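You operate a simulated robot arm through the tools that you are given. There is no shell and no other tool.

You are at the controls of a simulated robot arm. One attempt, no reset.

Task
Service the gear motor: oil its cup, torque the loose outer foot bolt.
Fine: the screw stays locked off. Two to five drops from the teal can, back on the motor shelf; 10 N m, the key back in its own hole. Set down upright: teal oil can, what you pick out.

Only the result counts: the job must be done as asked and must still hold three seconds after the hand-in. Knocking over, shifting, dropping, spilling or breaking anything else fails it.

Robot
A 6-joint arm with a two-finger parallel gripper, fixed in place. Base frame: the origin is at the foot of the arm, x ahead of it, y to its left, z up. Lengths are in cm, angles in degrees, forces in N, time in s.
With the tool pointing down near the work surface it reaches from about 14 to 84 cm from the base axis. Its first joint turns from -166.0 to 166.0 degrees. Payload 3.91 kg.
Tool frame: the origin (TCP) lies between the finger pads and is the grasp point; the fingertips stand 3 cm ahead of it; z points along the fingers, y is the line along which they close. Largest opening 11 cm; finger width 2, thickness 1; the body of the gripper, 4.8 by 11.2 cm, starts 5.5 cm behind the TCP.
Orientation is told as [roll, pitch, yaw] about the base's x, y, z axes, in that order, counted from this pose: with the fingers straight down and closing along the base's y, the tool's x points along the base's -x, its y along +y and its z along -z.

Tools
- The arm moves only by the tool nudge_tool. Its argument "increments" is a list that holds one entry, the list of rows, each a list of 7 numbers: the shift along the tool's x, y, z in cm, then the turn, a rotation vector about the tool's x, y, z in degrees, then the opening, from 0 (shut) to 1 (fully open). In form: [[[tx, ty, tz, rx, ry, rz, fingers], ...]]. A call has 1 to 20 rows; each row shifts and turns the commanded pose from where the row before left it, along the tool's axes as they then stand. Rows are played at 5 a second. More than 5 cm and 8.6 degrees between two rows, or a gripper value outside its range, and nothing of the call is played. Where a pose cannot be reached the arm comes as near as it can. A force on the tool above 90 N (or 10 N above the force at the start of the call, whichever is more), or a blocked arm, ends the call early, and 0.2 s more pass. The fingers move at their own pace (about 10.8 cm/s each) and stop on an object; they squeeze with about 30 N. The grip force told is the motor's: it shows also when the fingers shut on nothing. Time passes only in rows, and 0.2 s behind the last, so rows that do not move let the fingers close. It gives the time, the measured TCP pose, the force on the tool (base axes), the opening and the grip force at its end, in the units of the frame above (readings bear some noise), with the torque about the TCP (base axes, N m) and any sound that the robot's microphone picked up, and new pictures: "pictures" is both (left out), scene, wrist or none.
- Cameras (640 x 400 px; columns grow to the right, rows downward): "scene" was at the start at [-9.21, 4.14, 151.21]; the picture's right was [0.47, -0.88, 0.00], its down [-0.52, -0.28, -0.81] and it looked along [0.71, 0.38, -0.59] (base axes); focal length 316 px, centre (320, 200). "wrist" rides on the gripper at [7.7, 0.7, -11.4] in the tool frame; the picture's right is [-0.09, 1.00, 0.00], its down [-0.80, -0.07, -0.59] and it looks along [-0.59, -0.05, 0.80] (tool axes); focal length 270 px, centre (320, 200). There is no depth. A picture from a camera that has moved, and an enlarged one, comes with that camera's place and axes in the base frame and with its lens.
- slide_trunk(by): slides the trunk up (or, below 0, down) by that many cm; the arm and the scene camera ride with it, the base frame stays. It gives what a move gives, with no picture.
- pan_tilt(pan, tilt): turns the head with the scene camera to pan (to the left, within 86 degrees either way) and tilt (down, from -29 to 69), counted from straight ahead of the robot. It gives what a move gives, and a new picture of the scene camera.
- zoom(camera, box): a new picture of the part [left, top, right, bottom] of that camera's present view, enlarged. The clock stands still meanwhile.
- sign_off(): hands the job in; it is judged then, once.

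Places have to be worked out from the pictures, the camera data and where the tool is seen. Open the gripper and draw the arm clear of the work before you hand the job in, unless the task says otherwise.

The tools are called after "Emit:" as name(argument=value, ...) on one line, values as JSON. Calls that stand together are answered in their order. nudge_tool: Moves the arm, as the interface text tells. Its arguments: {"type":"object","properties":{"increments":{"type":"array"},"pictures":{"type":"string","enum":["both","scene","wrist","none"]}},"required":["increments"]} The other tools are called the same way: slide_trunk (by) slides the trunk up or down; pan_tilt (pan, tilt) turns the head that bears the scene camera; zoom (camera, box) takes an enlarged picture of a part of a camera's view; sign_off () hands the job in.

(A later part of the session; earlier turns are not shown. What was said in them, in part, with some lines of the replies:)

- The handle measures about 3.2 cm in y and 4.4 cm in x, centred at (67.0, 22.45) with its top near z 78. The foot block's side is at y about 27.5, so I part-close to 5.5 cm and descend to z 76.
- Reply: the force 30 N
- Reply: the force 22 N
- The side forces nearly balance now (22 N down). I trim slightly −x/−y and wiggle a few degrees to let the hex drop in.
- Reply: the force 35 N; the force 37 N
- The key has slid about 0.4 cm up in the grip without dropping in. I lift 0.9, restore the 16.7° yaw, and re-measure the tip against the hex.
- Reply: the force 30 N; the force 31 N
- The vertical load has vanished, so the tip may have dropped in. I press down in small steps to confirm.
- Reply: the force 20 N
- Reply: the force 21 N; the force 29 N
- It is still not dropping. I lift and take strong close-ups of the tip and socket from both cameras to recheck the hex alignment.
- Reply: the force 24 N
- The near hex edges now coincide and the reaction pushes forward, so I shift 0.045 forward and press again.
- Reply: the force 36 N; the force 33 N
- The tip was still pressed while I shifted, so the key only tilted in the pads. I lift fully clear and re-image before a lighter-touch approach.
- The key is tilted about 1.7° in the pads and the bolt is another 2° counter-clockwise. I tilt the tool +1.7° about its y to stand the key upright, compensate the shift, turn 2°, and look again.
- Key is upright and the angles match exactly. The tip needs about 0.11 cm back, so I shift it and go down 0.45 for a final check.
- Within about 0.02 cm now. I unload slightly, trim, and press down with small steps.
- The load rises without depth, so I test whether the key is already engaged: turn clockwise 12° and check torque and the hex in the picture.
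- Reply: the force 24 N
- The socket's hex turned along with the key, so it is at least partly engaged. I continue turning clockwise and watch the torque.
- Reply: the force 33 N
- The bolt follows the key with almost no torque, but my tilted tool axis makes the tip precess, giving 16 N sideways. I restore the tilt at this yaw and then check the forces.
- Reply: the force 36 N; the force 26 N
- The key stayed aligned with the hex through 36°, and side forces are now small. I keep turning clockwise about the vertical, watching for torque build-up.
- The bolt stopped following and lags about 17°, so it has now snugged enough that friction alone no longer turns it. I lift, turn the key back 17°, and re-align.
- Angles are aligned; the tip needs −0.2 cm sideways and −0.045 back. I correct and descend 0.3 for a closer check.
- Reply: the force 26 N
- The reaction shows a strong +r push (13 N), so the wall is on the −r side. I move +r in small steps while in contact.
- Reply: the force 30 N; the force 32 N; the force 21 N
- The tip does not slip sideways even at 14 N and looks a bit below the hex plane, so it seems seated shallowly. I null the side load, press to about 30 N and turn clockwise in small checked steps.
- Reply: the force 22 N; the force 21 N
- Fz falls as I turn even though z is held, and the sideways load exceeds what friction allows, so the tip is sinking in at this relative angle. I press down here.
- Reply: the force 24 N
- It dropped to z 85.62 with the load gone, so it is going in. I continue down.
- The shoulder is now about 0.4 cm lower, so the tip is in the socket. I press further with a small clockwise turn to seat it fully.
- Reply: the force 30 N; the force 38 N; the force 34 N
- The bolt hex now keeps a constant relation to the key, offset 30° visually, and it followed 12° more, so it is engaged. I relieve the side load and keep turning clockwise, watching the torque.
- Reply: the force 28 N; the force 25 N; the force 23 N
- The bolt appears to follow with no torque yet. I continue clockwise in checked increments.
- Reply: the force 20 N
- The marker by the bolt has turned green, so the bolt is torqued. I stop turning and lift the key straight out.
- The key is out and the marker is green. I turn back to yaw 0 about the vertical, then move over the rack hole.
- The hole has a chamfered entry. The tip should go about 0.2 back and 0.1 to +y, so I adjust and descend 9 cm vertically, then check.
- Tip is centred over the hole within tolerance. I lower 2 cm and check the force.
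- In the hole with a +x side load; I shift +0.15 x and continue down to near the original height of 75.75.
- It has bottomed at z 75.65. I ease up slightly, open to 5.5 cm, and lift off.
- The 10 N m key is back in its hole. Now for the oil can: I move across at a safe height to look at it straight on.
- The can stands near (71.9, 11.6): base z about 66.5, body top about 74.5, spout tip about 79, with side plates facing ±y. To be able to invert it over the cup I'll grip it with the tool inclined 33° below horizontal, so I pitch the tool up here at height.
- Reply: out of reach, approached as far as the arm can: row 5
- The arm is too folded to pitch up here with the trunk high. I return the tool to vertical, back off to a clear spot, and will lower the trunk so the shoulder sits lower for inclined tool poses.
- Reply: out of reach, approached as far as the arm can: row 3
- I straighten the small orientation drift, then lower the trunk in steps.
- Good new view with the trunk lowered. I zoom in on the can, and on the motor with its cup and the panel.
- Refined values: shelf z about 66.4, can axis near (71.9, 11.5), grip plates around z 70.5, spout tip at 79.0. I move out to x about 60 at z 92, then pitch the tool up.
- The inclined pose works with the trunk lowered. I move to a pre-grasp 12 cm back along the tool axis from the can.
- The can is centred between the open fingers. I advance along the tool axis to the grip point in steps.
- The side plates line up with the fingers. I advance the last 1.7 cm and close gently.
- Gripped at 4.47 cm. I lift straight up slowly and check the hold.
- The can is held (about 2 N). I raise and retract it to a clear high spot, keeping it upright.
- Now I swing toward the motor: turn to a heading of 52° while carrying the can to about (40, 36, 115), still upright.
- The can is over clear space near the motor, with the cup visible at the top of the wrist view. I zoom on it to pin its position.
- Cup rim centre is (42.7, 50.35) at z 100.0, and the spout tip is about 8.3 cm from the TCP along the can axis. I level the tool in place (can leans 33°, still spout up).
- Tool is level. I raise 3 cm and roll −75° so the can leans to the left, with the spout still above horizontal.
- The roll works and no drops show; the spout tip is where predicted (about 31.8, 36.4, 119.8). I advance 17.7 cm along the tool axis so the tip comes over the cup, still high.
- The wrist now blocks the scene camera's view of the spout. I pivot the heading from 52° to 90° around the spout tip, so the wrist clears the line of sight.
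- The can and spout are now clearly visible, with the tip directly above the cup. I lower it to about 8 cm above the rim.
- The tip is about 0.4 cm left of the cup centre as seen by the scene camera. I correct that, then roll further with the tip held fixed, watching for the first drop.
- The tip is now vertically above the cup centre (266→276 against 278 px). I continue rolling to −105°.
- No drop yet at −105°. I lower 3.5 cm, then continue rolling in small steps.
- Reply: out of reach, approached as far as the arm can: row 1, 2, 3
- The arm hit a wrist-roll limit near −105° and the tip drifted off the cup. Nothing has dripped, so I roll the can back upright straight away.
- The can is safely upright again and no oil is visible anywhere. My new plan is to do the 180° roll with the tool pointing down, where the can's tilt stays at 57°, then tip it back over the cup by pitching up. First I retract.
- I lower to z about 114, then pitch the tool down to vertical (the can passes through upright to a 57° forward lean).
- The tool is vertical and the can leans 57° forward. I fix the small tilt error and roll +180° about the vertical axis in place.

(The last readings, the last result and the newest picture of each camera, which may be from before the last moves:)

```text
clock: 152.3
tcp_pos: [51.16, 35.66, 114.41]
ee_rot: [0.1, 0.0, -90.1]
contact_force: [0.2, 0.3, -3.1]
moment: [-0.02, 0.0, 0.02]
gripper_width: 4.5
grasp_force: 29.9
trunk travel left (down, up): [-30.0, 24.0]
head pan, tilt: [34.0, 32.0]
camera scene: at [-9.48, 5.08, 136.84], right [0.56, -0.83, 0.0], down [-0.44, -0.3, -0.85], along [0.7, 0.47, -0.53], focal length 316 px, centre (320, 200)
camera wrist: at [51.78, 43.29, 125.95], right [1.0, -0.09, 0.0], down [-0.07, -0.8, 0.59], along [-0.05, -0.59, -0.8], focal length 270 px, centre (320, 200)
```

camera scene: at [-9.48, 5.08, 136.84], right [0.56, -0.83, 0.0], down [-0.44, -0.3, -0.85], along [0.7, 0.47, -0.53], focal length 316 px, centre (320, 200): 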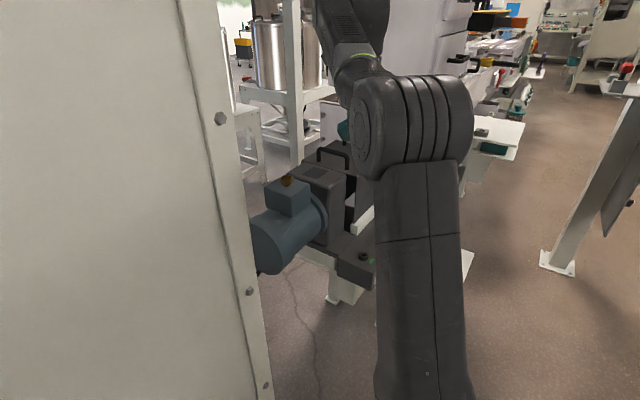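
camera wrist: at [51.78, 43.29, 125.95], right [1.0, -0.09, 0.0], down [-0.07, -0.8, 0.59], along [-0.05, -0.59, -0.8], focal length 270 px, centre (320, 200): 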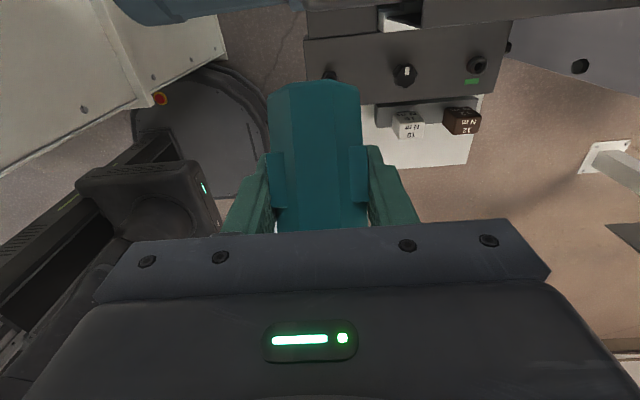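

The 180° roll succeeded at constant lean. I now pitch 25° here (tilt about 82°, spout still just above level) and check the direction.

Emit:
nudge_tool(increments=[[[0, 0, 0, 0, 8.33, 0, 0.35], [0, 0, 0, 0, 8.33, 0, 0.35], [0, 0, 0, 0, 8.33, 0, 0.35], [0, 0, 0, 0, 0, 0, 0.35]]], pictures="both")

```text
clock: 153.3
tcp_pos: [51.09, 35.58, 114.52]
ee_rot: [0.1, 25.1, -90.0]
contact_force: [-0.3, -0.2, -2.7]
moment: [-0.01, 0.01, 0.02]
gripper_width: 4.48
grasp_force: 30.3
trunk travel left (down, up): [-30.0, 24.0]
head pan, tilt: [34.0, 32.0]
camera scene: at [-9.49, 5.06, 136.84], right [0.56, -0.83, 0.0], down [-0.44, -0.3, -0.85], along [0.7, 0.47, -0.53], focal length 316 px, centre (320, 200)
camera wrist: at [51.73, 37.71, 128.14], right [1.0, -0.08, -0.04], down [-0.07, -0.98, 0.2], along [-0.05, -0.19, -0.98], focal length 270 px, centre (320, 200)
```

scene: 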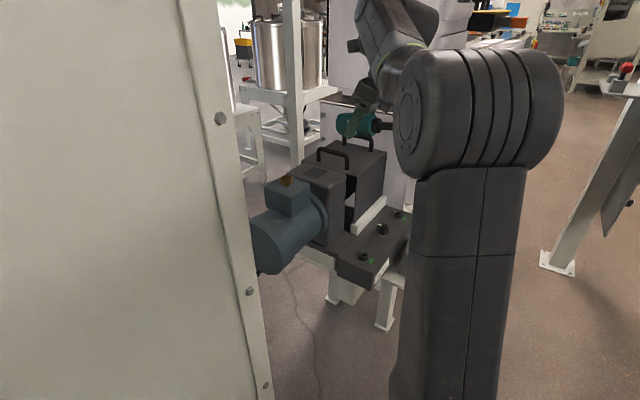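
wrist: 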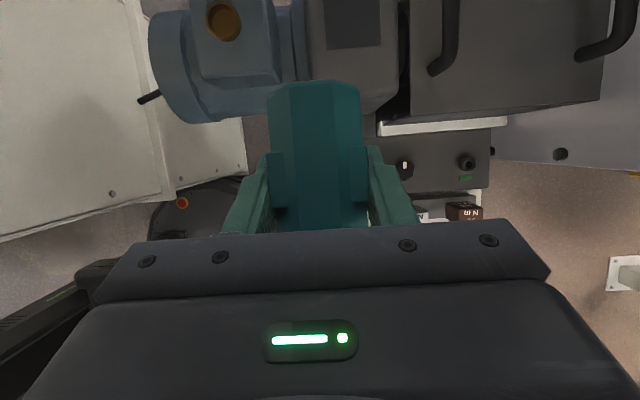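

The wrist camera now sees the cup from above and agrees with (42.5, 50.2). I carry the can so its spout tip comes over the cup, about 14 cm above it.

Emit:
nudge_tool(increments=[[[3.37, -1.4, 1.81, 0, 0, 0, 0.35], [3.37, -1.4, 1.81, 0, 0, 0, 0.35], [3.37, -1.4, 1.81, 0, 0, 0, 0.35], [3.37, -1.4, 1.81, 0, 0, 0, 0.35], [3.37, -1.4, 1.81, 0, 0, 0, 0.35], [3.37, -1.4, 1.81, 0, 0, 0, 0.35], [0, 0, 0, 0, 0, 0, 0.35]]], pictures="both")

Emit:
zoom(camera="scene", box=[220, 80, 360, 200])

```text
clock: 154.9
tcp_pos: [42.68, 58.55, 113.2]
ee_rot: [0.1, 24.9, -90.1]
contact_force: [0.0, 0.2, -2.0]
moment: [-0.02, 0.02, -0.04]
gripper_width: 4.49
grasp_force: 29.8
trunk travel left (down, up): [-30.0, 24.0]
head pan, tilt: [34.0, 32.0]
camera scene: at [-9.5, 5.11, 136.83], right [0.56, -0.83, 0.0], down [-0.44, -0.3, -0.85], along [0.7, 0.47, -0.53], focal length 316 px, centre (320, 200)
camera wrist: at [43.4, 60.67, 126.85], right [1.0, -0.08, -0.04], down [-0.07, -0.98, 0.2], along [-0.05, -0.2, -0.98], focal length 270 px, centre (320, 200)
```

scene: 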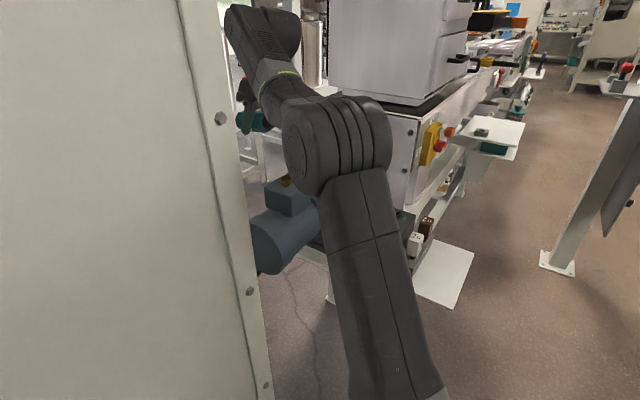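
wrist: 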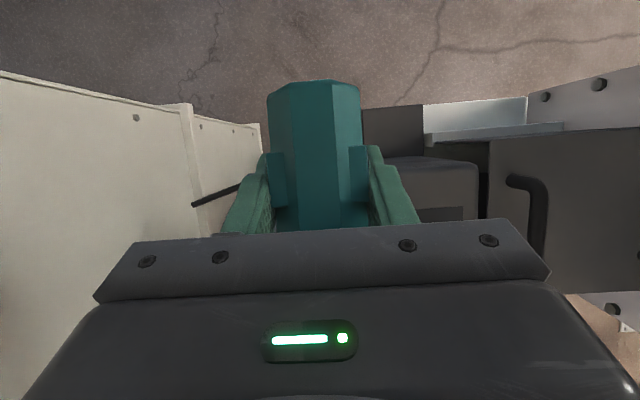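

```text
3.33 times, centred on (290, 140) of scene
camera zoom: at [-9.5, 5.11, 136.83], right [0.56, -0.83, 0.0], down [-0.44, -0.3, -0.85], along [0.7, 0.47, -0.53], focal length 1055 px, centre (420, 400)
```

zoom: 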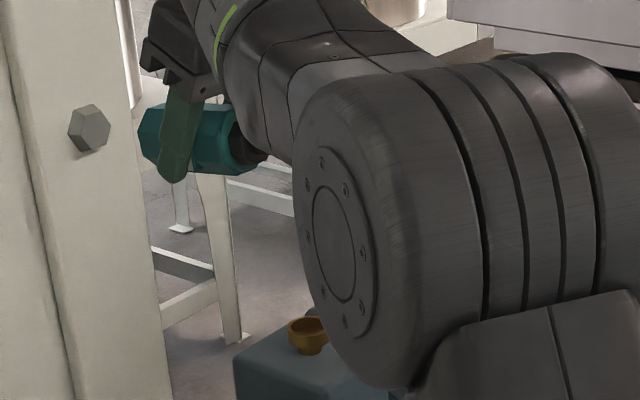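

The tip should now be at (42.7, 50.4, 114). I lower 6 cm, then pitch two more small steps with the tip held fixed, watching for drops.

Emit:
nudge_tool(increments=[[[-1.27, 0, 2.72, 0, 0, 0, 0.35], [-1.27, 0, 2.72, 0, 0, 0, 0.35], [0, 0, 0, 0, 0, 0, 0.35], [0.497, 0, -0.879, 0, 7, 0, 0.35]]], pictures="both")

Emit:
zoom(camera="scene", box=[220, 100, 360, 220])

```text
clock: 155.9
tcp_pos: [42.53, 58.51, 108.2]
ee_rot: [0.1, 32.0, -89.9]
contact_force: [0.0, 0.2, -1.1]
moment: [-0.05, -0.03, 0.02]
gripper_width: 4.48
grasp_force: 30.0
trunk travel left (down, up): [-30.0, 24.0]
head pan, tilt: [34.0, 32.0]
camera scene: at [-9.51, 5.09, 136.83], right [0.56, -0.83, 0.0], down [-0.44, -0.3, -0.85], along [0.7, 0.47, -0.53], focal length 316 px, centre (320, 200)
camera wrist: at [43.17, 59.01, 121.94], right [1.0, -0.08, -0.05], down [-0.07, -0.99, 0.08], along [-0.05, -0.07, -1.0], focal length 270 px, centre (320, 200)
```

scene: 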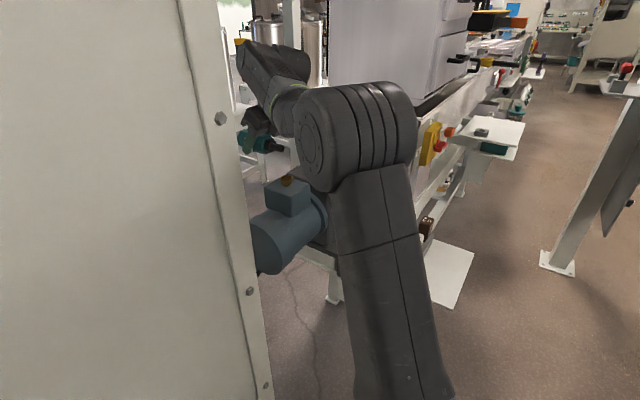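
wrist: 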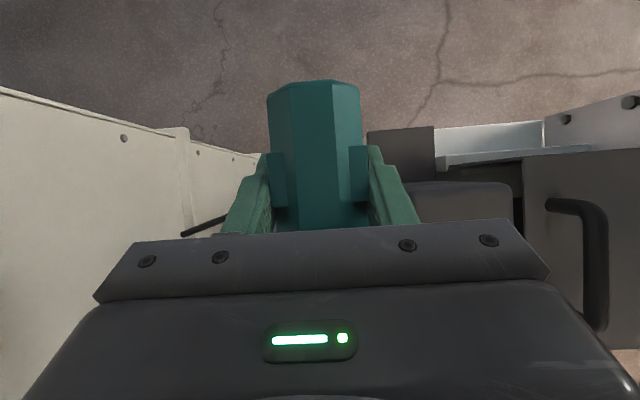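

```text
3.33 times, centred on (290, 160) of scene
camera zoom: at [-9.51, 5.09, 136.83], right [0.56, -0.83, 0.0], down [-0.44, -0.3, -0.85], along [0.7, 0.47, -0.53], focal length 1055 px, centre (420, 333)
```

zoom: 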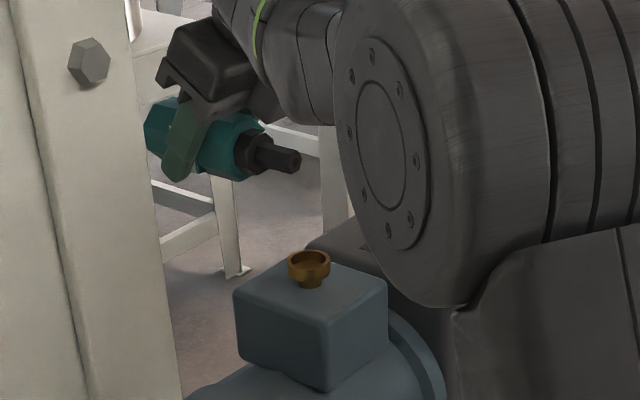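

Spout and cup are both clearly visible; the tip is about 0.27 cm left of true. I trim that and pitch two more steps to about 103° tilt.

Emit:
nudge_tool(increments=[[[-0.187, 0.15, -0.117, 0, 0, 0, 0.35], [0.497, 0, -0.879, 0, 7, 0, 0.35], [0.497, 0, -0.879, 0, 7, 0, 0.35]]], pictures="scene")

Emit:
zoom(camera="scene", box=[250, 120, 330, 200])

```text
clock: 156.7
tcp_pos: [42.82, 58.23, 110.12]
ee_rot: [0.2, 46.0, -90.0]
contact_force: [-0.5, -0.3, -2.5]
moment: [-0.03, 0.0, 0.04]
gripper_width: 4.5
grasp_force: 30.1
trunk travel left (down, up): [-30.0, 24.0]
head pan, tilt: [34.0, 32.0]
camera scene: at [-9.49, 5.07, 136.84], right [0.56, -0.83, 0.0], down [-0.44, -0.3, -0.85], along [0.7, 0.47, -0.53], focal length 316 px, centre (320, 200)
```

scene: 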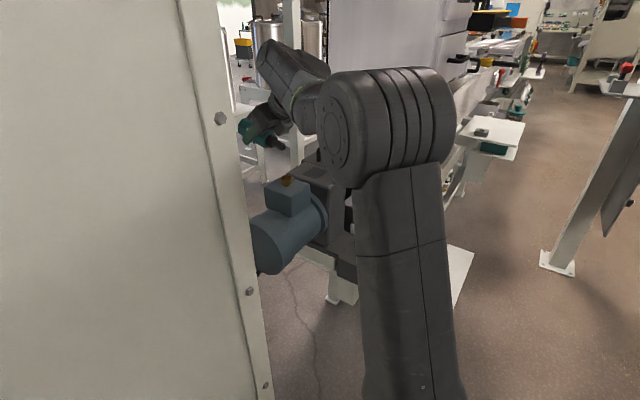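

```text
5.00 times, centred on (290, 160) of scene
camera zoom: at [-9.49, 5.07, 136.84], right [0.56, -0.83, 0.0], down [-0.44, -0.3, -0.85], along [0.7, 0.47, -0.53], focal length 1583 px, centre (470, 400)
```

zoom: 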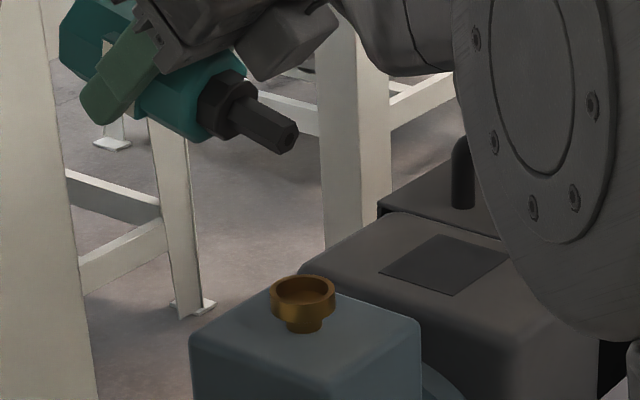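

Alignment is good (0.28 cm left). I trim, lower 3 cm, and pitch two further steps to about 117° tilt.

Emit:
nudge_tool(increments=[[[-2.28, 0.11, 1.96, 0, 0, 0, 0.35], [0.497, 0, -0.879, 0, 7, 0, 0.35], [0.497, 0, -0.879, 0, 7, 0, 0.35]]], pictures="scene")

Emit:
zoom(camera="scene", box=[250, 120, 330, 200])

```text
clock: 157.5
tcp_pos: [42.98, 57.36, 109.24]
ee_rot: [0.2, 60.1, -89.9]
contact_force: [0.7, 0.0, -2.6]
moment: [-0.01, 0.0, -0.02]
gripper_width: 4.45
grasp_force: 30.3
trunk travel left (down, up): [-30.0, 24.0]
head pan, tilt: [34.0, 32.0]
camera scene: at [-9.49, 5.07, 136.84], right [0.56, -0.83, 0.0], down [-0.44, -0.3, -0.85], along [0.7, 0.47, -0.53], focal length 316 px, centre (320, 200)
```

scene: 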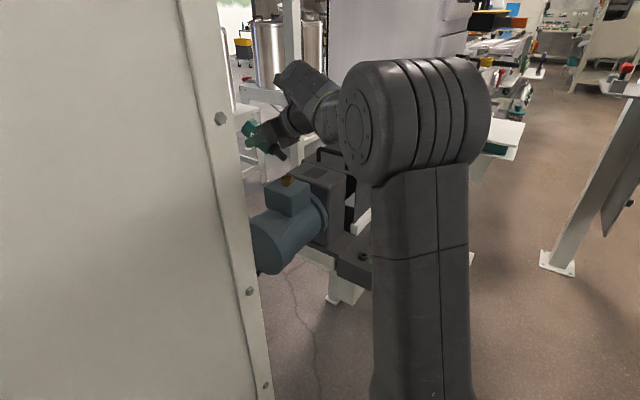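

```text
5.00 times, centred on (290, 160) of scene
camera zoom: at [-9.49, 5.07, 136.84], right [0.56, -0.83, 0.0], down [-0.44, -0.3, -0.85], along [0.7, 0.47, -0.53], focal length 1583 px, centre (470, 400)
```

zoom: 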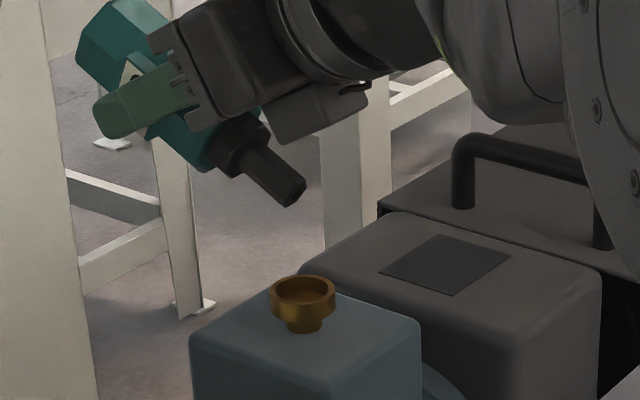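

Tip is over the cup within about 0.2 cm. I trim +0.3 in x and pitch two more steps to about 131° tilt.

Emit:
nudge_tool(increments=[[[0.497, 0.25, -0.879, 0, 7, 0, 0.35], [0.497, 0, -0.879, 0, 7, 0, 0.35]]], pictures="scene")

Emit:
zoom(camera="scene", box=[250, 120, 330, 200])

```text
clock: 158.1
tcp_pos: [43.16, 56.14, 110.91]
ee_rot: [0.4, 74.1, -89.8]
contact_force: [-0.6, 0.1, -1.2]
moment: [-0.05, 0.02, 0.0]
gripper_width: 4.48
grasp_force: 29.9
trunk travel left (down, up): [-30.0, 24.0]
head pan, tilt: [34.0, 32.0]
camera scene: at [-9.49, 5.07, 136.84], right [0.56, -0.83, 0.0], down [-0.44, -0.3, -0.85], along [0.7, 0.47, -0.53], focal length 316 px, centre (320, 200)
```

scene: 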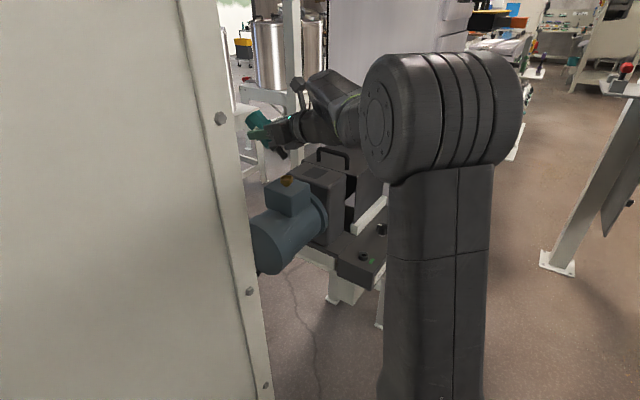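

```text
5.00 times, centred on (290, 160) of scene
camera zoom: at [-9.49, 5.07, 136.84], right [0.56, -0.83, 0.0], down [-0.44, -0.3, -0.85], along [0.7, 0.47, -0.53], focal length 1583 px, centre (470, 400)
```

zoom: 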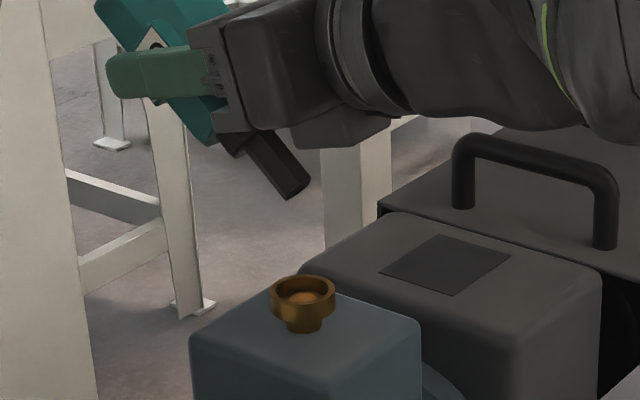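

Something brighter shows inside the cup; I zoom in to check whether a drop has landed.

Emit:
zoom(camera="scene", box=[276, 150, 300, 190])

```text
10.00 times, centred on (288, 170) of scene
camera zoom: at [-9.49, 5.07, 136.84], right [0.56, -0.83, 0.0], down [-0.44, -0.3, -0.85], along [0.7, 0.47, -0.53], focal length 3165 px, centre (640, 500)
```

zoom: 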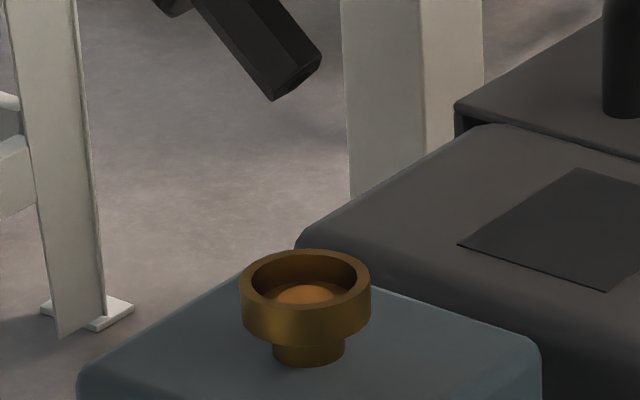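

A drop lies in the cup. I hold one short row and look again to learn the drip rate.

Emit:
nudge_tool(increments=[[[0, 0, 0, 0, 0, 0, 0.35]]], pictures="none")

Emit:
zoom(camera="scene", box=[276, 150, 300, 190])

```text
clock: 158.5
tcp_pos: [43.16, 56.16, 110.86]
ee_rot: [0.4, 74.0, -89.8]
contact_force: [0.6, -0.2, -3.2]
moment: [-0.01, 0.02, 0.02]
gripper_width: 4.47
grasp_force: 30.2
trunk travel left (down, up): [-30.0, 24.0]
head pan, tilt: [34.0, 32.0]
```

```text
10.00 times, centred on (288, 170) of scene
camera zoom: at [-9.49, 5.09, 136.83], right [0.56, -0.83, 0.0], down [-0.44, -0.3, -0.85], along [0.7, 0.47, -0.53], focal length 3165 px, centre (640, 500)
```

zoom: 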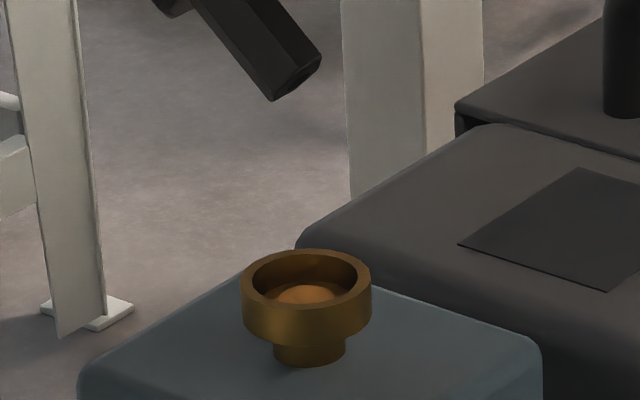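

Emit:
nudge_tool(increments=[[[0, 0, 0, 0, 0, 0, 0.35], [0, 0, 0, 0, 0, 0, 0.35]]], pictures="none")

Emit:
zoom(camera="scene", box=[276, 150, 300, 190])

```text
clock: 159.1
tcp_pos: [43.16, 56.12, 110.92]
ee_rot: [0.2, 74.0, -89.8]
contact_force: [-0.8, 0.9, -2.8]
moment: [-0.02, 0.02, 0.02]
gripper_width: 4.5
grasp_force: 29.5
trunk travel left (down, up): [-30.0, 24.0]
head pan, tilt: [34.0, 32.0]
```

```text
10.00 times, centred on (288, 170) of scene
camera zoom: at [-9.49, 5.09, 136.84], right [0.56, -0.83, 0.0], down [-0.44, -0.3, -0.85], along [0.7, 0.47, -0.53], focal length 3165 px, centre (640, 500)
```

zoom: 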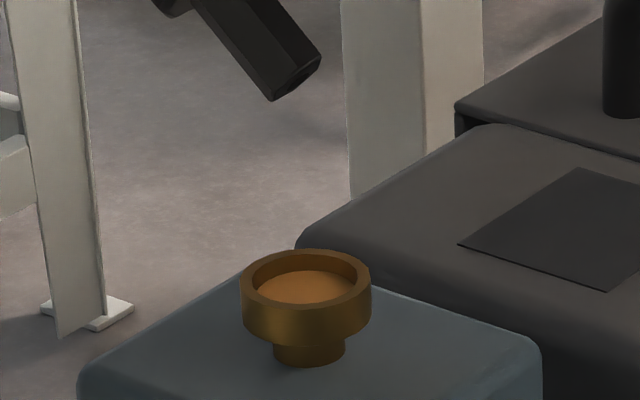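

The puddle has grown, so there are now two or so drops. I begin tilting back with the tip held over the cup, which may let one more fall.

Emit:
nudge_tool(increments=[[[0, 0, 0, 0, 0, 0, 0.35]]], pictures="none")

Emit:
zoom(camera="scene", box=[276, 150, 300, 190])

```text
clock: 159.5
tcp_pos: [43.13, 56.16, 110.85]
ee_rot: [0.2, 74.0, -89.9]
contact_force: [-0.1, 1.2, -2.2]
moment: [-0.04, 0.01, 0.0]
gripper_width: 4.5
grasp_force: 30.8
trunk travel left (down, up): [-30.0, 24.0]
head pan, tilt: [34.0, 32.0]
```

```text
10.00 times, centred on (288, 170) of scene
camera zoom: at [-9.49, 5.09, 136.84], right [0.56, -0.83, 0.0], down [-0.44, -0.3, -0.85], along [0.7, 0.47, -0.53], focal length 3165 px, centre (640, 500)
```

zoom: 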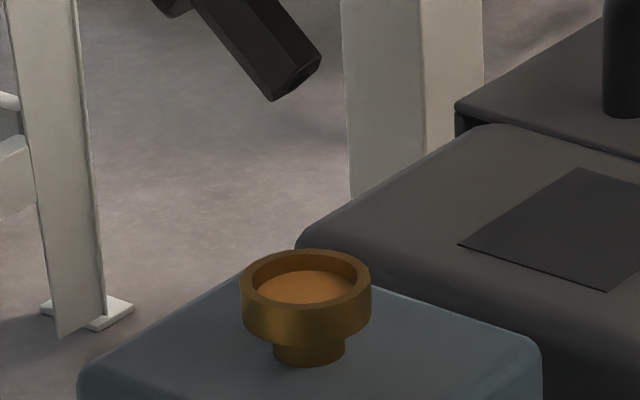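

Unchanged, so the interval is about 0.8 to 1 s. I tilt back now, quickly, with the tip fixed over the cup.

Emit:
nudge_tool(increments=[[[-0.732, 0, 0.9655, 0, -8.4, 0, 0.35], [-0.732, 0, 0.9655, 0, -8.4, 0, 0.35], [-0.732, 0, 0.9655, 0, -8.4, 0, 0.35], [-0.732, 0, 0.9655, 0, -8.4, 0, 0.35], [-0.732, 0, 0.9655, 0, -8.4, 0, 0.35], [-0.732, 0, 0.9655, 0, -8.4, 0, 0.35]]], pictures="scene")

Emit:
zoom(camera="scene", box=[276, 150, 300, 190])

Emit:
zoom(camera="scene", box=[220, 100, 360, 240])

```text
clock: 160.9
tcp_pos: [43.24, 58.17, 104.06]
ee_rot: [0.1, 23.5, -90.0]
contact_force: [0.0, 0.7, -2.4]
moment: [-0.02, -0.04, 0.0]
gripper_width: 4.5
grasp_force: 29.8
trunk travel left (down, up): [-30.0, 24.0]
head pan, tilt: [34.0, 32.0]
camera scene: at [-9.48, 5.1, 136.84], right [0.56, -0.83, 0.0], down [-0.44, -0.3, -0.85], along [0.7, 0.47, -0.53], focal length 316 px, centre (320, 200)
```

scene: 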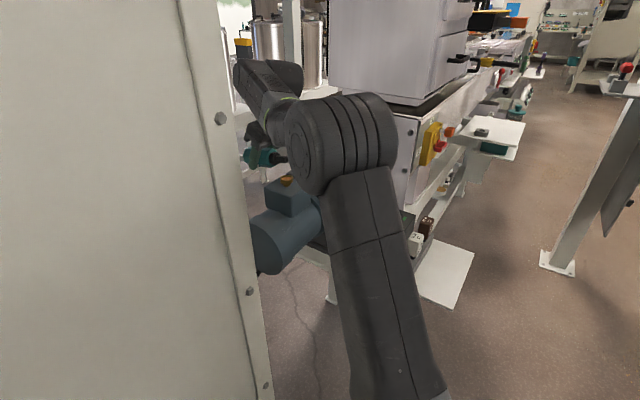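

```text
10.00 times, centred on (288, 170) of scene
camera zoom: at [-9.48, 5.1, 136.84], right [0.56, -0.83, 0.0], down [-0.44, -0.3, -0.85], along [0.7, 0.47, -0.53], focal length 3165 px, centre (640, 500)
```

zoom: 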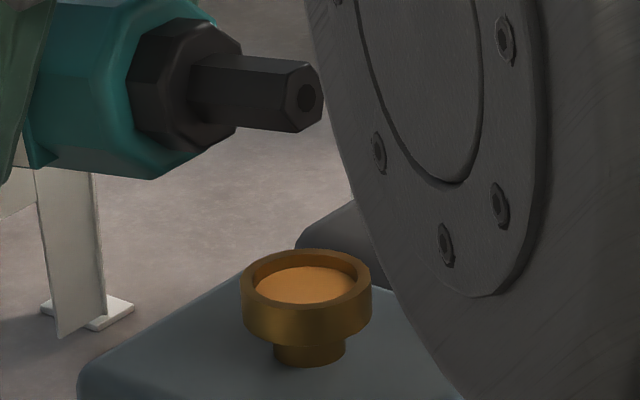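

```text
2.86 times, centred on (290, 170) of scene
camera zoom: at [-9.48, 5.1, 136.84], right [0.56, -0.83, 0.0], down [-0.44, -0.3, -0.85], along [0.7, 0.47, -0.53], focal length 904 px, centre (406, 286)
```

zoom: 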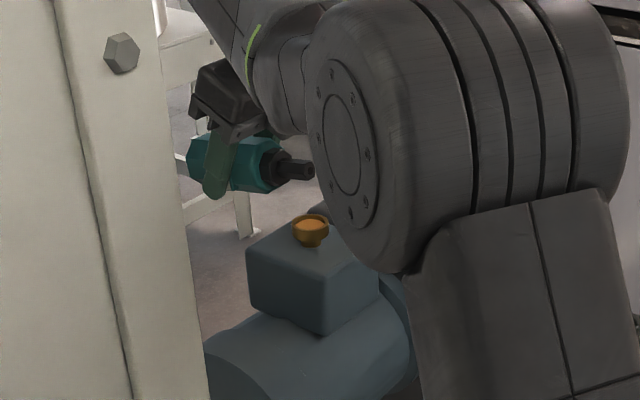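

The level has risen a bit more, so about three drops are in the cup and the spout is back above level. I raise the can and carry it back along the same path.

Emit:
nudge_tool(increments=[[[1.8, 0, -4.13, 0, 0, 0, 0.35], [1.8, 0, -4.13, 0, 0, 0, 0.35], [-3.38, 1.3, -1.66, 0, 0, 0, 0.35], [-3.38, 1.3, -1.66, 0, 0, 0, 0.35], [-3.38, 1.3, -1.66, 0, 0, 0, 0.35], [-3.38, 1.3, -1.66, 0, 0, 0, 0.35], [-3.38, 1.3, -1.66, 0, 0, 0, 0.35], [-3.38, 1.3, -1.66, 0, 0, 0, 0.35], [0, 0, 0, 0, -8, 0, 0.35], [0, 0, 0, 0, -8, 0, 0.35], [0, 0, 0, 0, -7.5, 0, 0.35], [0, 0, 0, 0, 0, 0, 0.35]]], pictures="both")

Emit:
zoom(camera="scene", box=[240, 140, 340, 220])

```text
clock: 163.5
tcp_pos: [51.04, 35.61, 113.98]
ee_rot: [0.1, 0.1, -90.1]
contact_force: [0.7, -0.6, -2.7]
moment: [-0.04, -0.02, -0.03]
gripper_width: 4.51
grasp_force: 29.6
trunk travel left (down, up): [-30.0, 24.0]
head pan, tilt: [34.0, 32.0]
camera scene: at [-9.48, 5.1, 136.84], right [0.56, -0.83, 0.0], down [-0.44, -0.3, -0.85], along [0.7, 0.47, -0.53], focal length 316 px, centre (320, 200)
camera wrist: at [51.62, 43.26, 125.39], right [1.0, -0.09, 0.0], down [-0.07, -0.8, 0.59], along [-0.05, -0.59, -0.8], focal length 270 px, centre (320, 200)
```

scene: 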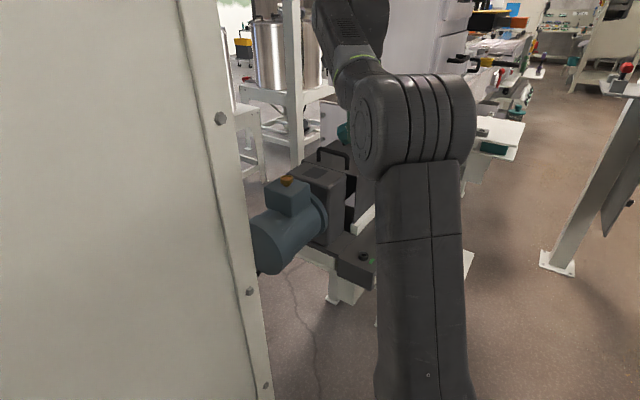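
wrist: 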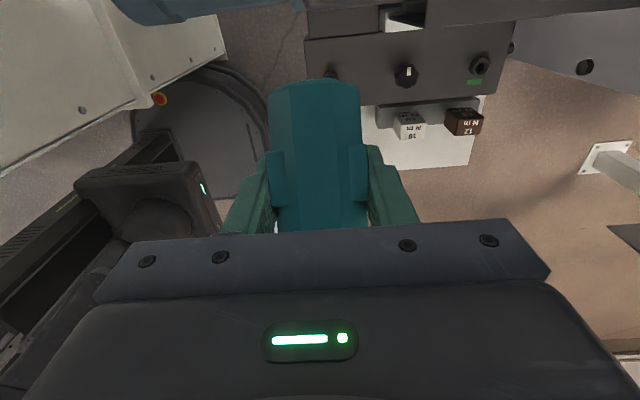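

```text
5.00 times, centred on (290, 180) of scene
camera zoom: at [-9.48, 5.1, 136.84], right [0.56, -0.83, 0.0], down [-0.44, -0.3, -0.85], along [0.7, 0.47, -0.53], focal length 1583 px, centre (470, 300)
```

zoom: 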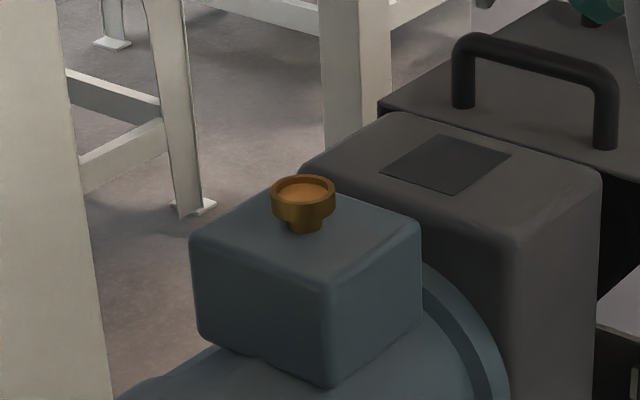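

Cup holds oil and there is no spill. I turn the tool back to yaw 0, move to a clear spot at (55, 15), and pitch so the can is upright.

Emit:
nudge_tool(increments=[[[0, 0, 0, 0, 0, -8.2, 0.35], [0, 0, 0, 0, 0, -8.2, 0.35], [0, 0, 0, 0, 0, -8.2, 0.35], [0, 0, 0, 0, 0, -8.2, 0.35], [0, 0, 0, 0, 0, -8.2, 0.35], [0, 0, 0, 0, 0, -8.2, 0.35], [0, 0, 0, 0, 0, -8.2, 0.35], [0, 0, 0, 0, 0, -8.2, 0.35], [0, 0, 0, 0, 0, -8.2, 0.35], [0, 0, 0, 0, 0, -8.2, 0.35], [0, 0, 0, 0, 0, -8.1, 0.35], [-0.8, -4.1, -0.8, 0, 0, 0, 0.35], [-0.8, -4.1, -0.8, 0, 0, 0, 0.35], [-0.8, -4.1, -0.8, 0, 0, 0, 0.35], [-0.8, -4.1, -0.8, 0, 0, 0, 0.35], [-0.8, -4.1, -0.8, 0, 0, 0, 0.35], [0, 0, 0, 0, 0, 0, 0.35]]], pictures="none")

Emit:
nudge_tool(increments=[[[0, 0, 0, 0, -8.14, 0, 0.35], [0, 0, 0, 0, -8.14, 0, 0.35], [0, 0, 0, 0, -8.14, 0, 0.35], [0, 0, 0, 0, -8.14, 0, 0.35], [0, 0, 0, 0, -8.14, 0, 0.35], [0, 0, 0, 0, -8.14, 0, 0.35], [0, 0, 0, 0, -8.14, 0, 0.35], [0, 0, 0, 0, 0, 0, 0.35]]], pictures="both")

```text
clock: 167.1
tcp_pos: [54.96, 15.04, 117.92]
ee_rot: [0.2, -0.1, 0.1]
contact_force: [0.2, 0.3, -3.2]
moment: [0.01, 0.0, 0.01]
gripper_width: 4.5
grasp_force: 29.8
trunk travel left (down, up): [-30.0, 24.0]
head pan, tilt: [34.0, 32.0]
```

```text
clock: 168.9
tcp_pos: [54.91, 14.98, 117.97]
ee_rot: [0.3, -57.0, -0.3]
contact_force: [-0.8, -0.9, -2.5]
moment: [0.01, 0.04, 0.02]
gripper_width: 4.5
grasp_force: 30.1
trunk travel left (down, up): [-30.0, 24.0]
head pan, tilt: [34.0, 32.0]
camera scene: at [-9.5, 5.05, 136.84], right [0.56, -0.83, 0.0], down [-0.44, -0.3, -0.85], along [0.7, 0.47, -0.53], focal length 316 px, centre (320, 200)
camera wrist: at [41.16, 15.72, 117.71], right [0.05, 1.0, 0.08], down [-0.06, -0.07, 1.0], along [1.0, -0.05, 0.06], focal length 270 px, centre (320, 200)
```

scene: 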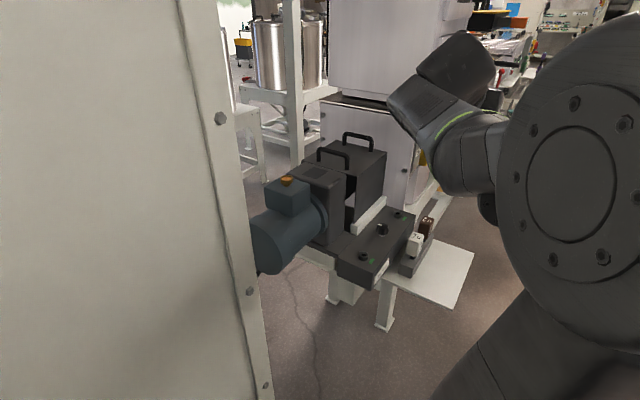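
wrist: 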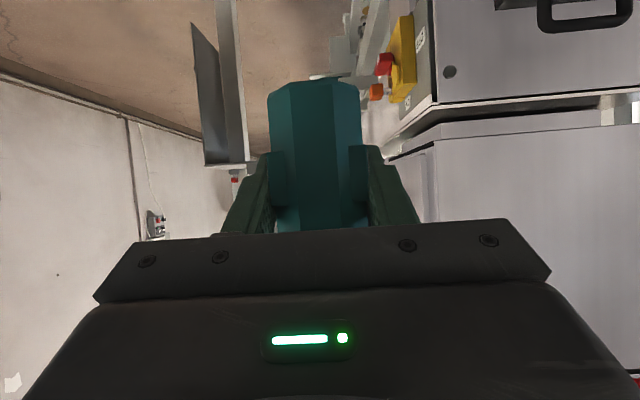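

The can is upright and unshifted in the grip. I lower the trunk back by 20 and move above its old spot on the shelf.

Emit:
slide_trunk(by=-20)

Emit:
nudge_tool(increments=[[[0.98, -0.58, 4.0, 0, 0, 0, 0.35], [0.98, -0.58, 4.0, 0, 0, 0, 0.35], [0.98, -0.58, 4.0, 0, 0, 0, 0.35], [0.98, -0.58, 4.0, 0, 0, 0, 0.35], [0.98, -0.58, 4.0, 0, 0, 0, 0.35], [0.98, -0.58, 4.0, 0, 0, 0, 0.35], [0, 0, 0, 0, 0, 0, 0.35], [0, 0, 0, 0, 0, 0, 0.35]]], pictures="both")

```text
clock: 171.1
tcp_pos: [54.86, 15.0, 97.88]
ee_rot: [0.2, -57.0, -0.2]
contact_force: [0.2, 0.4, -2.1]
moment: [-0.03, 0.04, 0.0]
gripper_width: 4.48
grasp_force: 30.2
trunk travel left (down, up): [-10.0, 44.0]
head pan, tilt: [34.0, 32.0]
```

```text
clock: 172.9
tcp_pos: [71.87, 11.66, 79.88]
ee_rot: [0.3, -57.0, -0.2]
contact_force: [0.0, -0.1, -1.8]
moment: [-0.02, 0.02, 0.0]
gripper_width: 4.47
grasp_force: 30.0
trunk travel left (down, up): [-10.0, 44.0]
head pan, tilt: [34.0, 32.0]
camera scene: at [-9.48, 5.06, 116.84], right [0.56, -0.83, 0.0], down [-0.44, -0.3, -0.85], along [0.7, 0.47, -0.53], focal length 316 px, centre (320, 200)
camera wrist: at [58.08, 12.33, 79.68], right [0.05, 1.0, 0.08], down [-0.06, -0.07, 1.0], along [1.0, -0.05, 0.06], focal length 270 px, centre (320, 200)
```

scene: 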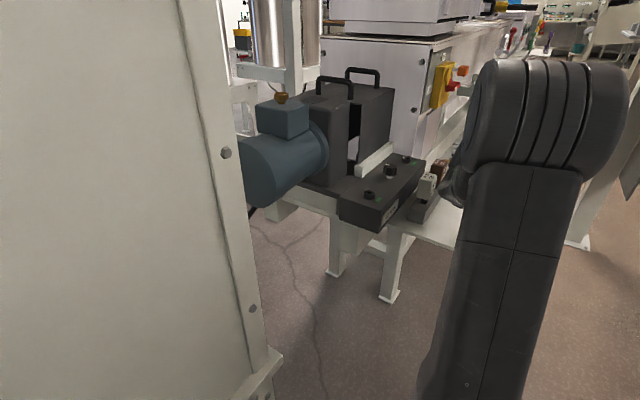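
wrist: 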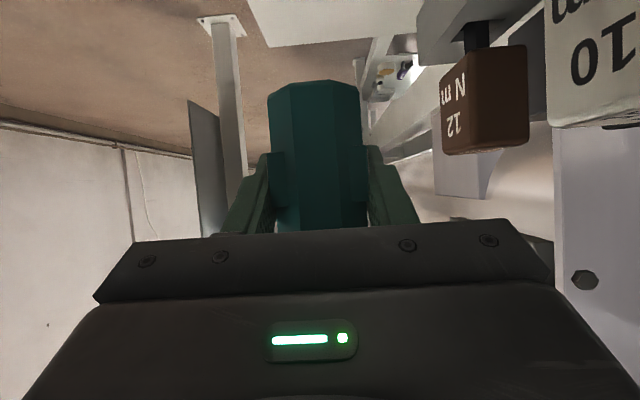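

This matches the view just after lift-off. I lower 8 cm and then settle in small steps until contact.

Emit:
nudge_tool(increments=[[[2.516, -0.1, 1.634, 0, 0, 0, 0.35], [2.516, 0, 1.634, 0, 0, 0, 0.35], [1.677, 0, 1.089, 0, 0, 0, 0.35], [0.42, 0, 0.27, 0, 0, 0, 0.35], [0, 0, 0, 0, 0, 0, 0.35]]], pictures="wrist")

```text
clock: 174.1
tcp_pos: [71.96, 11.49, 71.61]
ee_rot: [0.3, -57.0, -0.2]
contact_force: [0.2, 0.2, -2.1]
moment: [0.02, 0.01, 0.02]
gripper_width: 4.48
grasp_force: 30.7
trunk travel left (down, up): [-10.0, 44.0]
head pan, tilt: [34.0, 32.0]
camera wrist: at [58.12, 12.15, 71.16], right [0.05, 1.0, 0.08], down [-0.06, -0.07, 1.0], along [1.0, -0.05, 0.06], focal length 270 px, centre (320, 200)
```

wrist: 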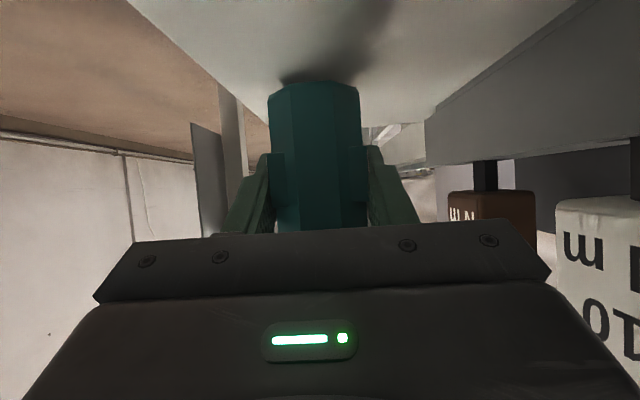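

Emit:
nudge_tool(increments=[[[0.252, 0, 0.163, 0, 0, 0, 0.35], [0.252, 0, 0.163, 0, 0, 0, 0.35], [0, 0, 0, 0, 0, 0, 0.35]]], pictures="none")

```text
clock: 174.9
tcp_pos: [71.81, 11.45, 70.92]
ee_rot: [0.3, -57.0, -0.2]
contact_force: [0.3, 0.7, -2.3]
moment: [-0.02, 0.03, 0.0]
gripper_width: 4.48
grasp_force: 29.9
trunk travel left (down, up): [-10.0, 44.0]
head pan, tilt: [34.0, 32.0]
```

No contact yet; I continue with 0.15 cm steps.

Emit:
nudge_tool(increments=[[[0.126, 0, 0.082, 0, 0, 0, 0.35], [0.126, 0, 0.082, 0, 0, 0, 0.35], [0, 0, 0, 0, 0, 0, 0.35]]], pictures="wrist")

```text
clock: 175.7
tcp_pos: [71.81, 11.57, 70.78]
ee_rot: [0.3, -57.5, -0.3]
contact_force: [4.0, -2.3, 14.9]
moment: [-0.22, 0.07, 0.06]
gripper_width: 4.49
grasp_force: 29.9
trunk travel left (down, up): [-10.0, 44.0]
head pan, tilt: [34.0, 32.0]
camera wrist: at [58.04, 12.22, 70.5], right [0.05, 1.0, 0.08], down [-0.07, -0.07, 0.99], along [1.0, -0.05, 0.06], focal length 270 px, centre (320, 200)
```

wrist: 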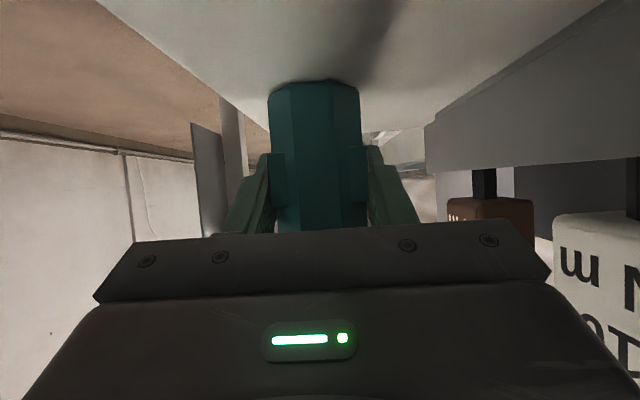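

Seated with 15 N. I ease off 0.12 cm and open the fingers gradually.

Emit:
nudge_tool(increments=[[[-0.1, 0, -0.065, 0, 0, 0, 0.35], [0, 0, 0, 0, 0, 0, 0.35], [0, 0, 0, 0, 0, 0, 0.43], [0, 0, 0, 0, 0, 0, 0.5], [0, 0, 0, 0, 0, 0, 0.6], [0, 0, 0, 0, 0, 0, 0.75], [0, 0, 0, 0, 0, 0, 0.75]]], pictures="wrist")

```text
clock: 177.3
tcp_pos: [71.94, 11.6, 70.75]
ee_rot: [0.3, -57.0, -0.2]
contact_force: [0.5, 0.5, -0.6]
moment: [0.02, -0.02, 0.02]
gripper_width: 8.25
grasp_force: 0.1
trunk travel left (down, up): [-10.0, 44.0]
head pan, tilt: [34.0, 32.0]
camera wrist: at [58.06, 12.27, 70.42], right [0.05, 1.0, 0.08], down [-0.06, -0.07, 1.0], along [1.0, -0.05, 0.06], focal length 270 px, centre (320, 200)
```

wrist: 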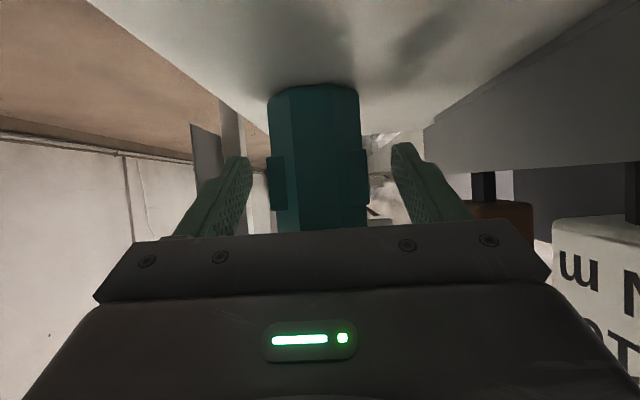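

The can stands free and upright. I back out along the tool axis, then rise clear.

Emit:
nudge_tool(increments=[[[0, 0, -2, 0, 0, 0, 0.9], [0, 0, -3, 0, 0, 0, 0.9], [0, 0, -4, 0, 0, 0, 0.9], [0, 0, -4, 0, 0, 0, 0.9], [-3, 0, -3.5, 0, 0, 0, 0.9], [-3, 0, -3.5, 0, 0, 0, 0.9], [-3, 0, -3.5, 0, 0, 0, 0.9], [-3, 0, -3.5, 0, 0, 0, 0.9], [0, 0, 0, 0, 0, 0, 0.9]]], pictures="both")

Emit:
zoom(camera="scene", box=[320, 140, 500, 260])

```text
clock: 179.3
tcp_pos: [55.74, 11.35, 95.33]
ee_rot: [0.3, -57.0, -0.2]
contact_force: [-0.3, -0.4, 0.9]
moment: [-0.01, 0.0, -0.03]
gripper_width: 9.9
grasp_force: 0.0
trunk travel left (down, up): [-10.0, 44.0]
head pan, tilt: [34.0, 32.0]
camera scene: at [-9.52, 5.05, 116.83], right [0.56, -0.83, 0.0], down [-0.44, -0.3, -0.85], along [0.7, 0.47, -0.53], focal length 316 px, centre (320, 200)
camera wrist: at [41.93, 12.08, 95.11], right [0.05, 1.0, 0.08], down [-0.06, -0.07, 1.0], along [1.0, -0.05, 0.06], focal length 270 px, centre (320, 200)
```

scene: 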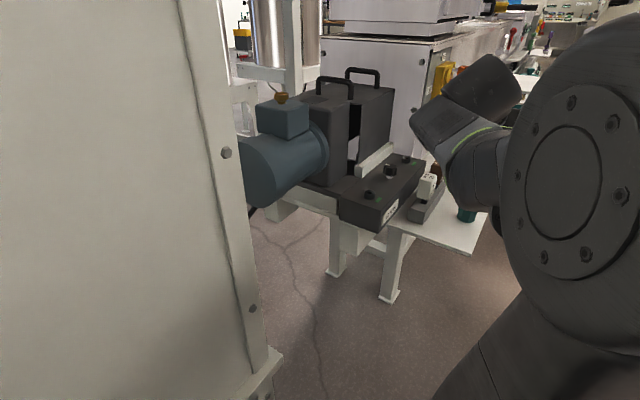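
wrist: 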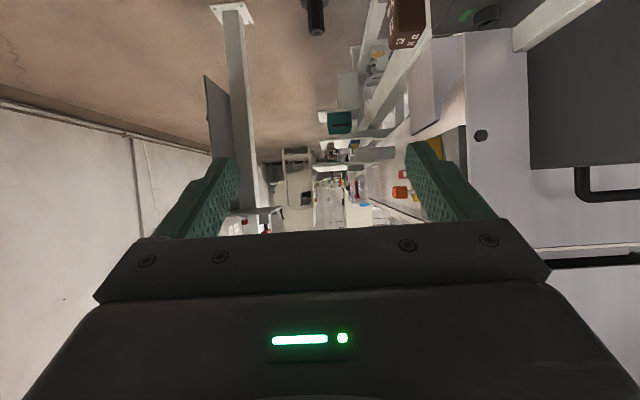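

```text
3.33 times, centred on (410, 200) of scene
camera zoom: at [-9.52, 5.05, 116.83], right [0.56, -0.83, 0.0], down [-0.44, -0.3, -0.85], along [0.7, 0.47, -0.53], focal length 1055 px, centre (20, 200)
```

zoom: 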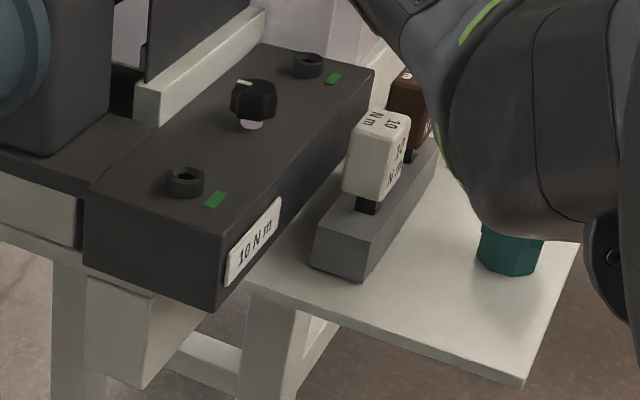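

Both bolt markers are green and the can is standing. I bring the tool back to vertical, draw it clear toward the robot, and inspect everything once more.

Emit:
nudge_tool(increments=[[[-3, 0, -3.5, 0, 8.14, 0, 0.9], [0, 0, 0, 0, 8.14, 0, 0.9], [0, 0, 0, 0, 8.14, 0, 0.9], [0, 0, 0, 0, 8.14, 0, 0.9], [0, 0, 0, 0, 8.14, 0, 0.9], [0, 0, 0, 0, 8.14, 0, 0.9], [0, 0, 0, 0, 8.14, 0, 0.9], [4, -1.5, -1, 0, 0, 0, 0.9], [4, -1.5, -1, 0, 0, 0, 0.9], [4, -1.5, -1, 0, 0, 0, 0.9], [4, -1.5, -1, 0, 0, 0, 0.9], [0, 0, 0, 0, 0, 0, 0.9]]], pictures="both")

Emit:
pan_tilt(pan=24, tilt=28)

Emit:
zoom(camera="scene", box=[360, 140, 520, 280])

```text
clock: 181.9
tcp_pos: [38.48, 5.54, 102.17]
ee_rot: [0.2, -0.3, -0.1]
contact_force: [-0.3, 0.5, -0.4]
moment: [-0.03, 0.03, -0.03]
gripper_width: 9.9
grasp_force: 0.1
out of reach, approached as far as the arm can: row 10, 11
trunk travel left (down, up): [-10.0, 44.0]
head pan, tilt: [34.0, 32.0]
camera scene: at [-9.52, 5.05, 116.83], right [0.56, -0.83, 0.0], down [-0.44, -0.3, -0.85], along [0.7, 0.47, -0.53], focal length 316 px, centre (320, 200)
camera wrist: at [30.73, 6.18, 113.56], right [0.09, 1.0, 0.0], down [0.8, -0.07, 0.6], along [0.6, -0.05, -0.8], focal length 270 px, centre (320, 200)
```

scene: 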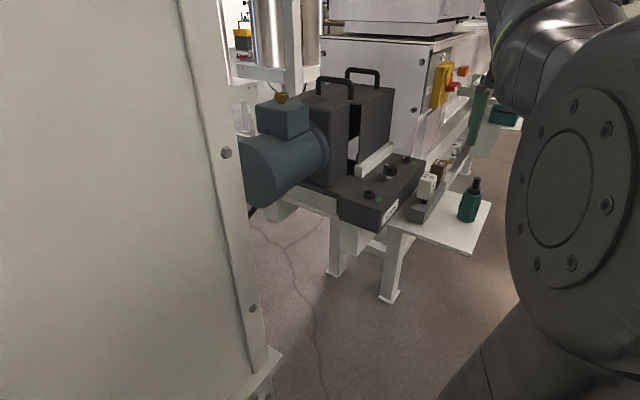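
wrist: 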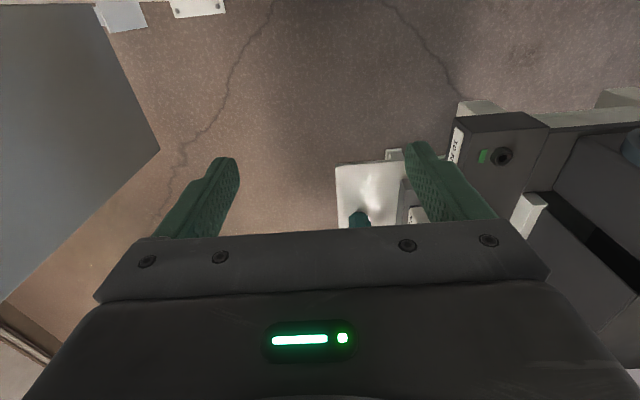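

```text
clock: 182.6
tcp_pos: [38.65, 5.48, 102.21]
ee_rot: [0.2, -0.2, 0.0]
contact_force: [-0.4, -0.9, -0.8]
moment: [-0.03, -0.01, -0.02]
gripper_width: 9.89
grasp_force: 0.0
trunk travel left (down, up): [-10.0, 44.0]
head pan, tilt: [24.0, 28.0]
camera scene: at [-8.61, 3.76, 117.46], right [0.41, -0.91, 0.0], down [-0.43, -0.19, -0.88], along [0.81, 0.36, -0.47], focal length 316 px, centre (320, 200)
```

scene: 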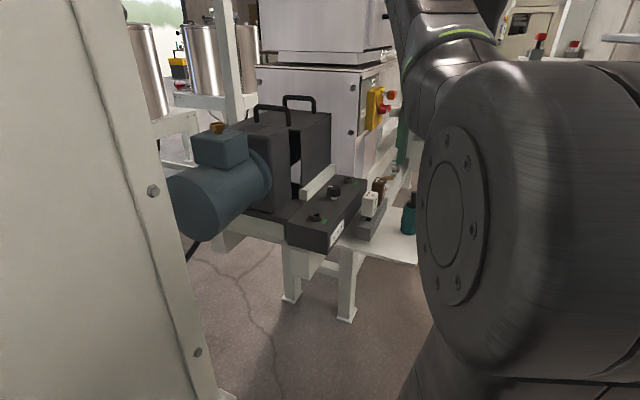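

```text
2.86 times, centred on (440, 210) of scene
camera zoom: at [-8.61, 3.76, 117.46], right [0.41, -0.91, 0.0], down [-0.43, -0.19, -0.88], along [0.81, 0.36, -0.47], focal length 904 px, centre (-23, 171)
```

zoom: 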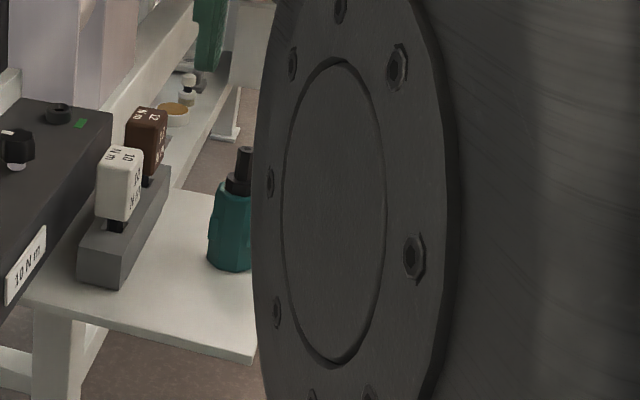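

The final check looks right:
- both markers are green
- the 10 N m key is in its hole
- the can is upright on the shelf
- the cup holds about three drops
- the isolator was never touched
- the gripper is open and clear

I hand in.

Emit:
sign_off()

```text
The job is handed in.
```

I oiled the motor cup, tightened the loose outer foot bolt and handed the job in. I don't have the verdict.

- **Oil:** About three drops went into the cup, judged from the oil level in the pictures. I saw no oil outside the cup. The teal can is back upright at its old spot on the motor shelf.
- **Bolt:** I turned the red-marked bolt with the 10 N m key until its marker went green. I have no direct torque reading: the sensed torque stayed near zero and no click was reported, so the green marker is the only evidence that 10 N m was reached. While getting the key into the socket I first loosened the bolt by about 20°, before tightening it.
- **Key:** The 10 N m key is back in its own hole.
- **Isolator:** I never touched it, and the padlock was still on in the later pictures.

The gripper is open and the arm is drawn clear. The trunk is still 35 cm below its starting height.
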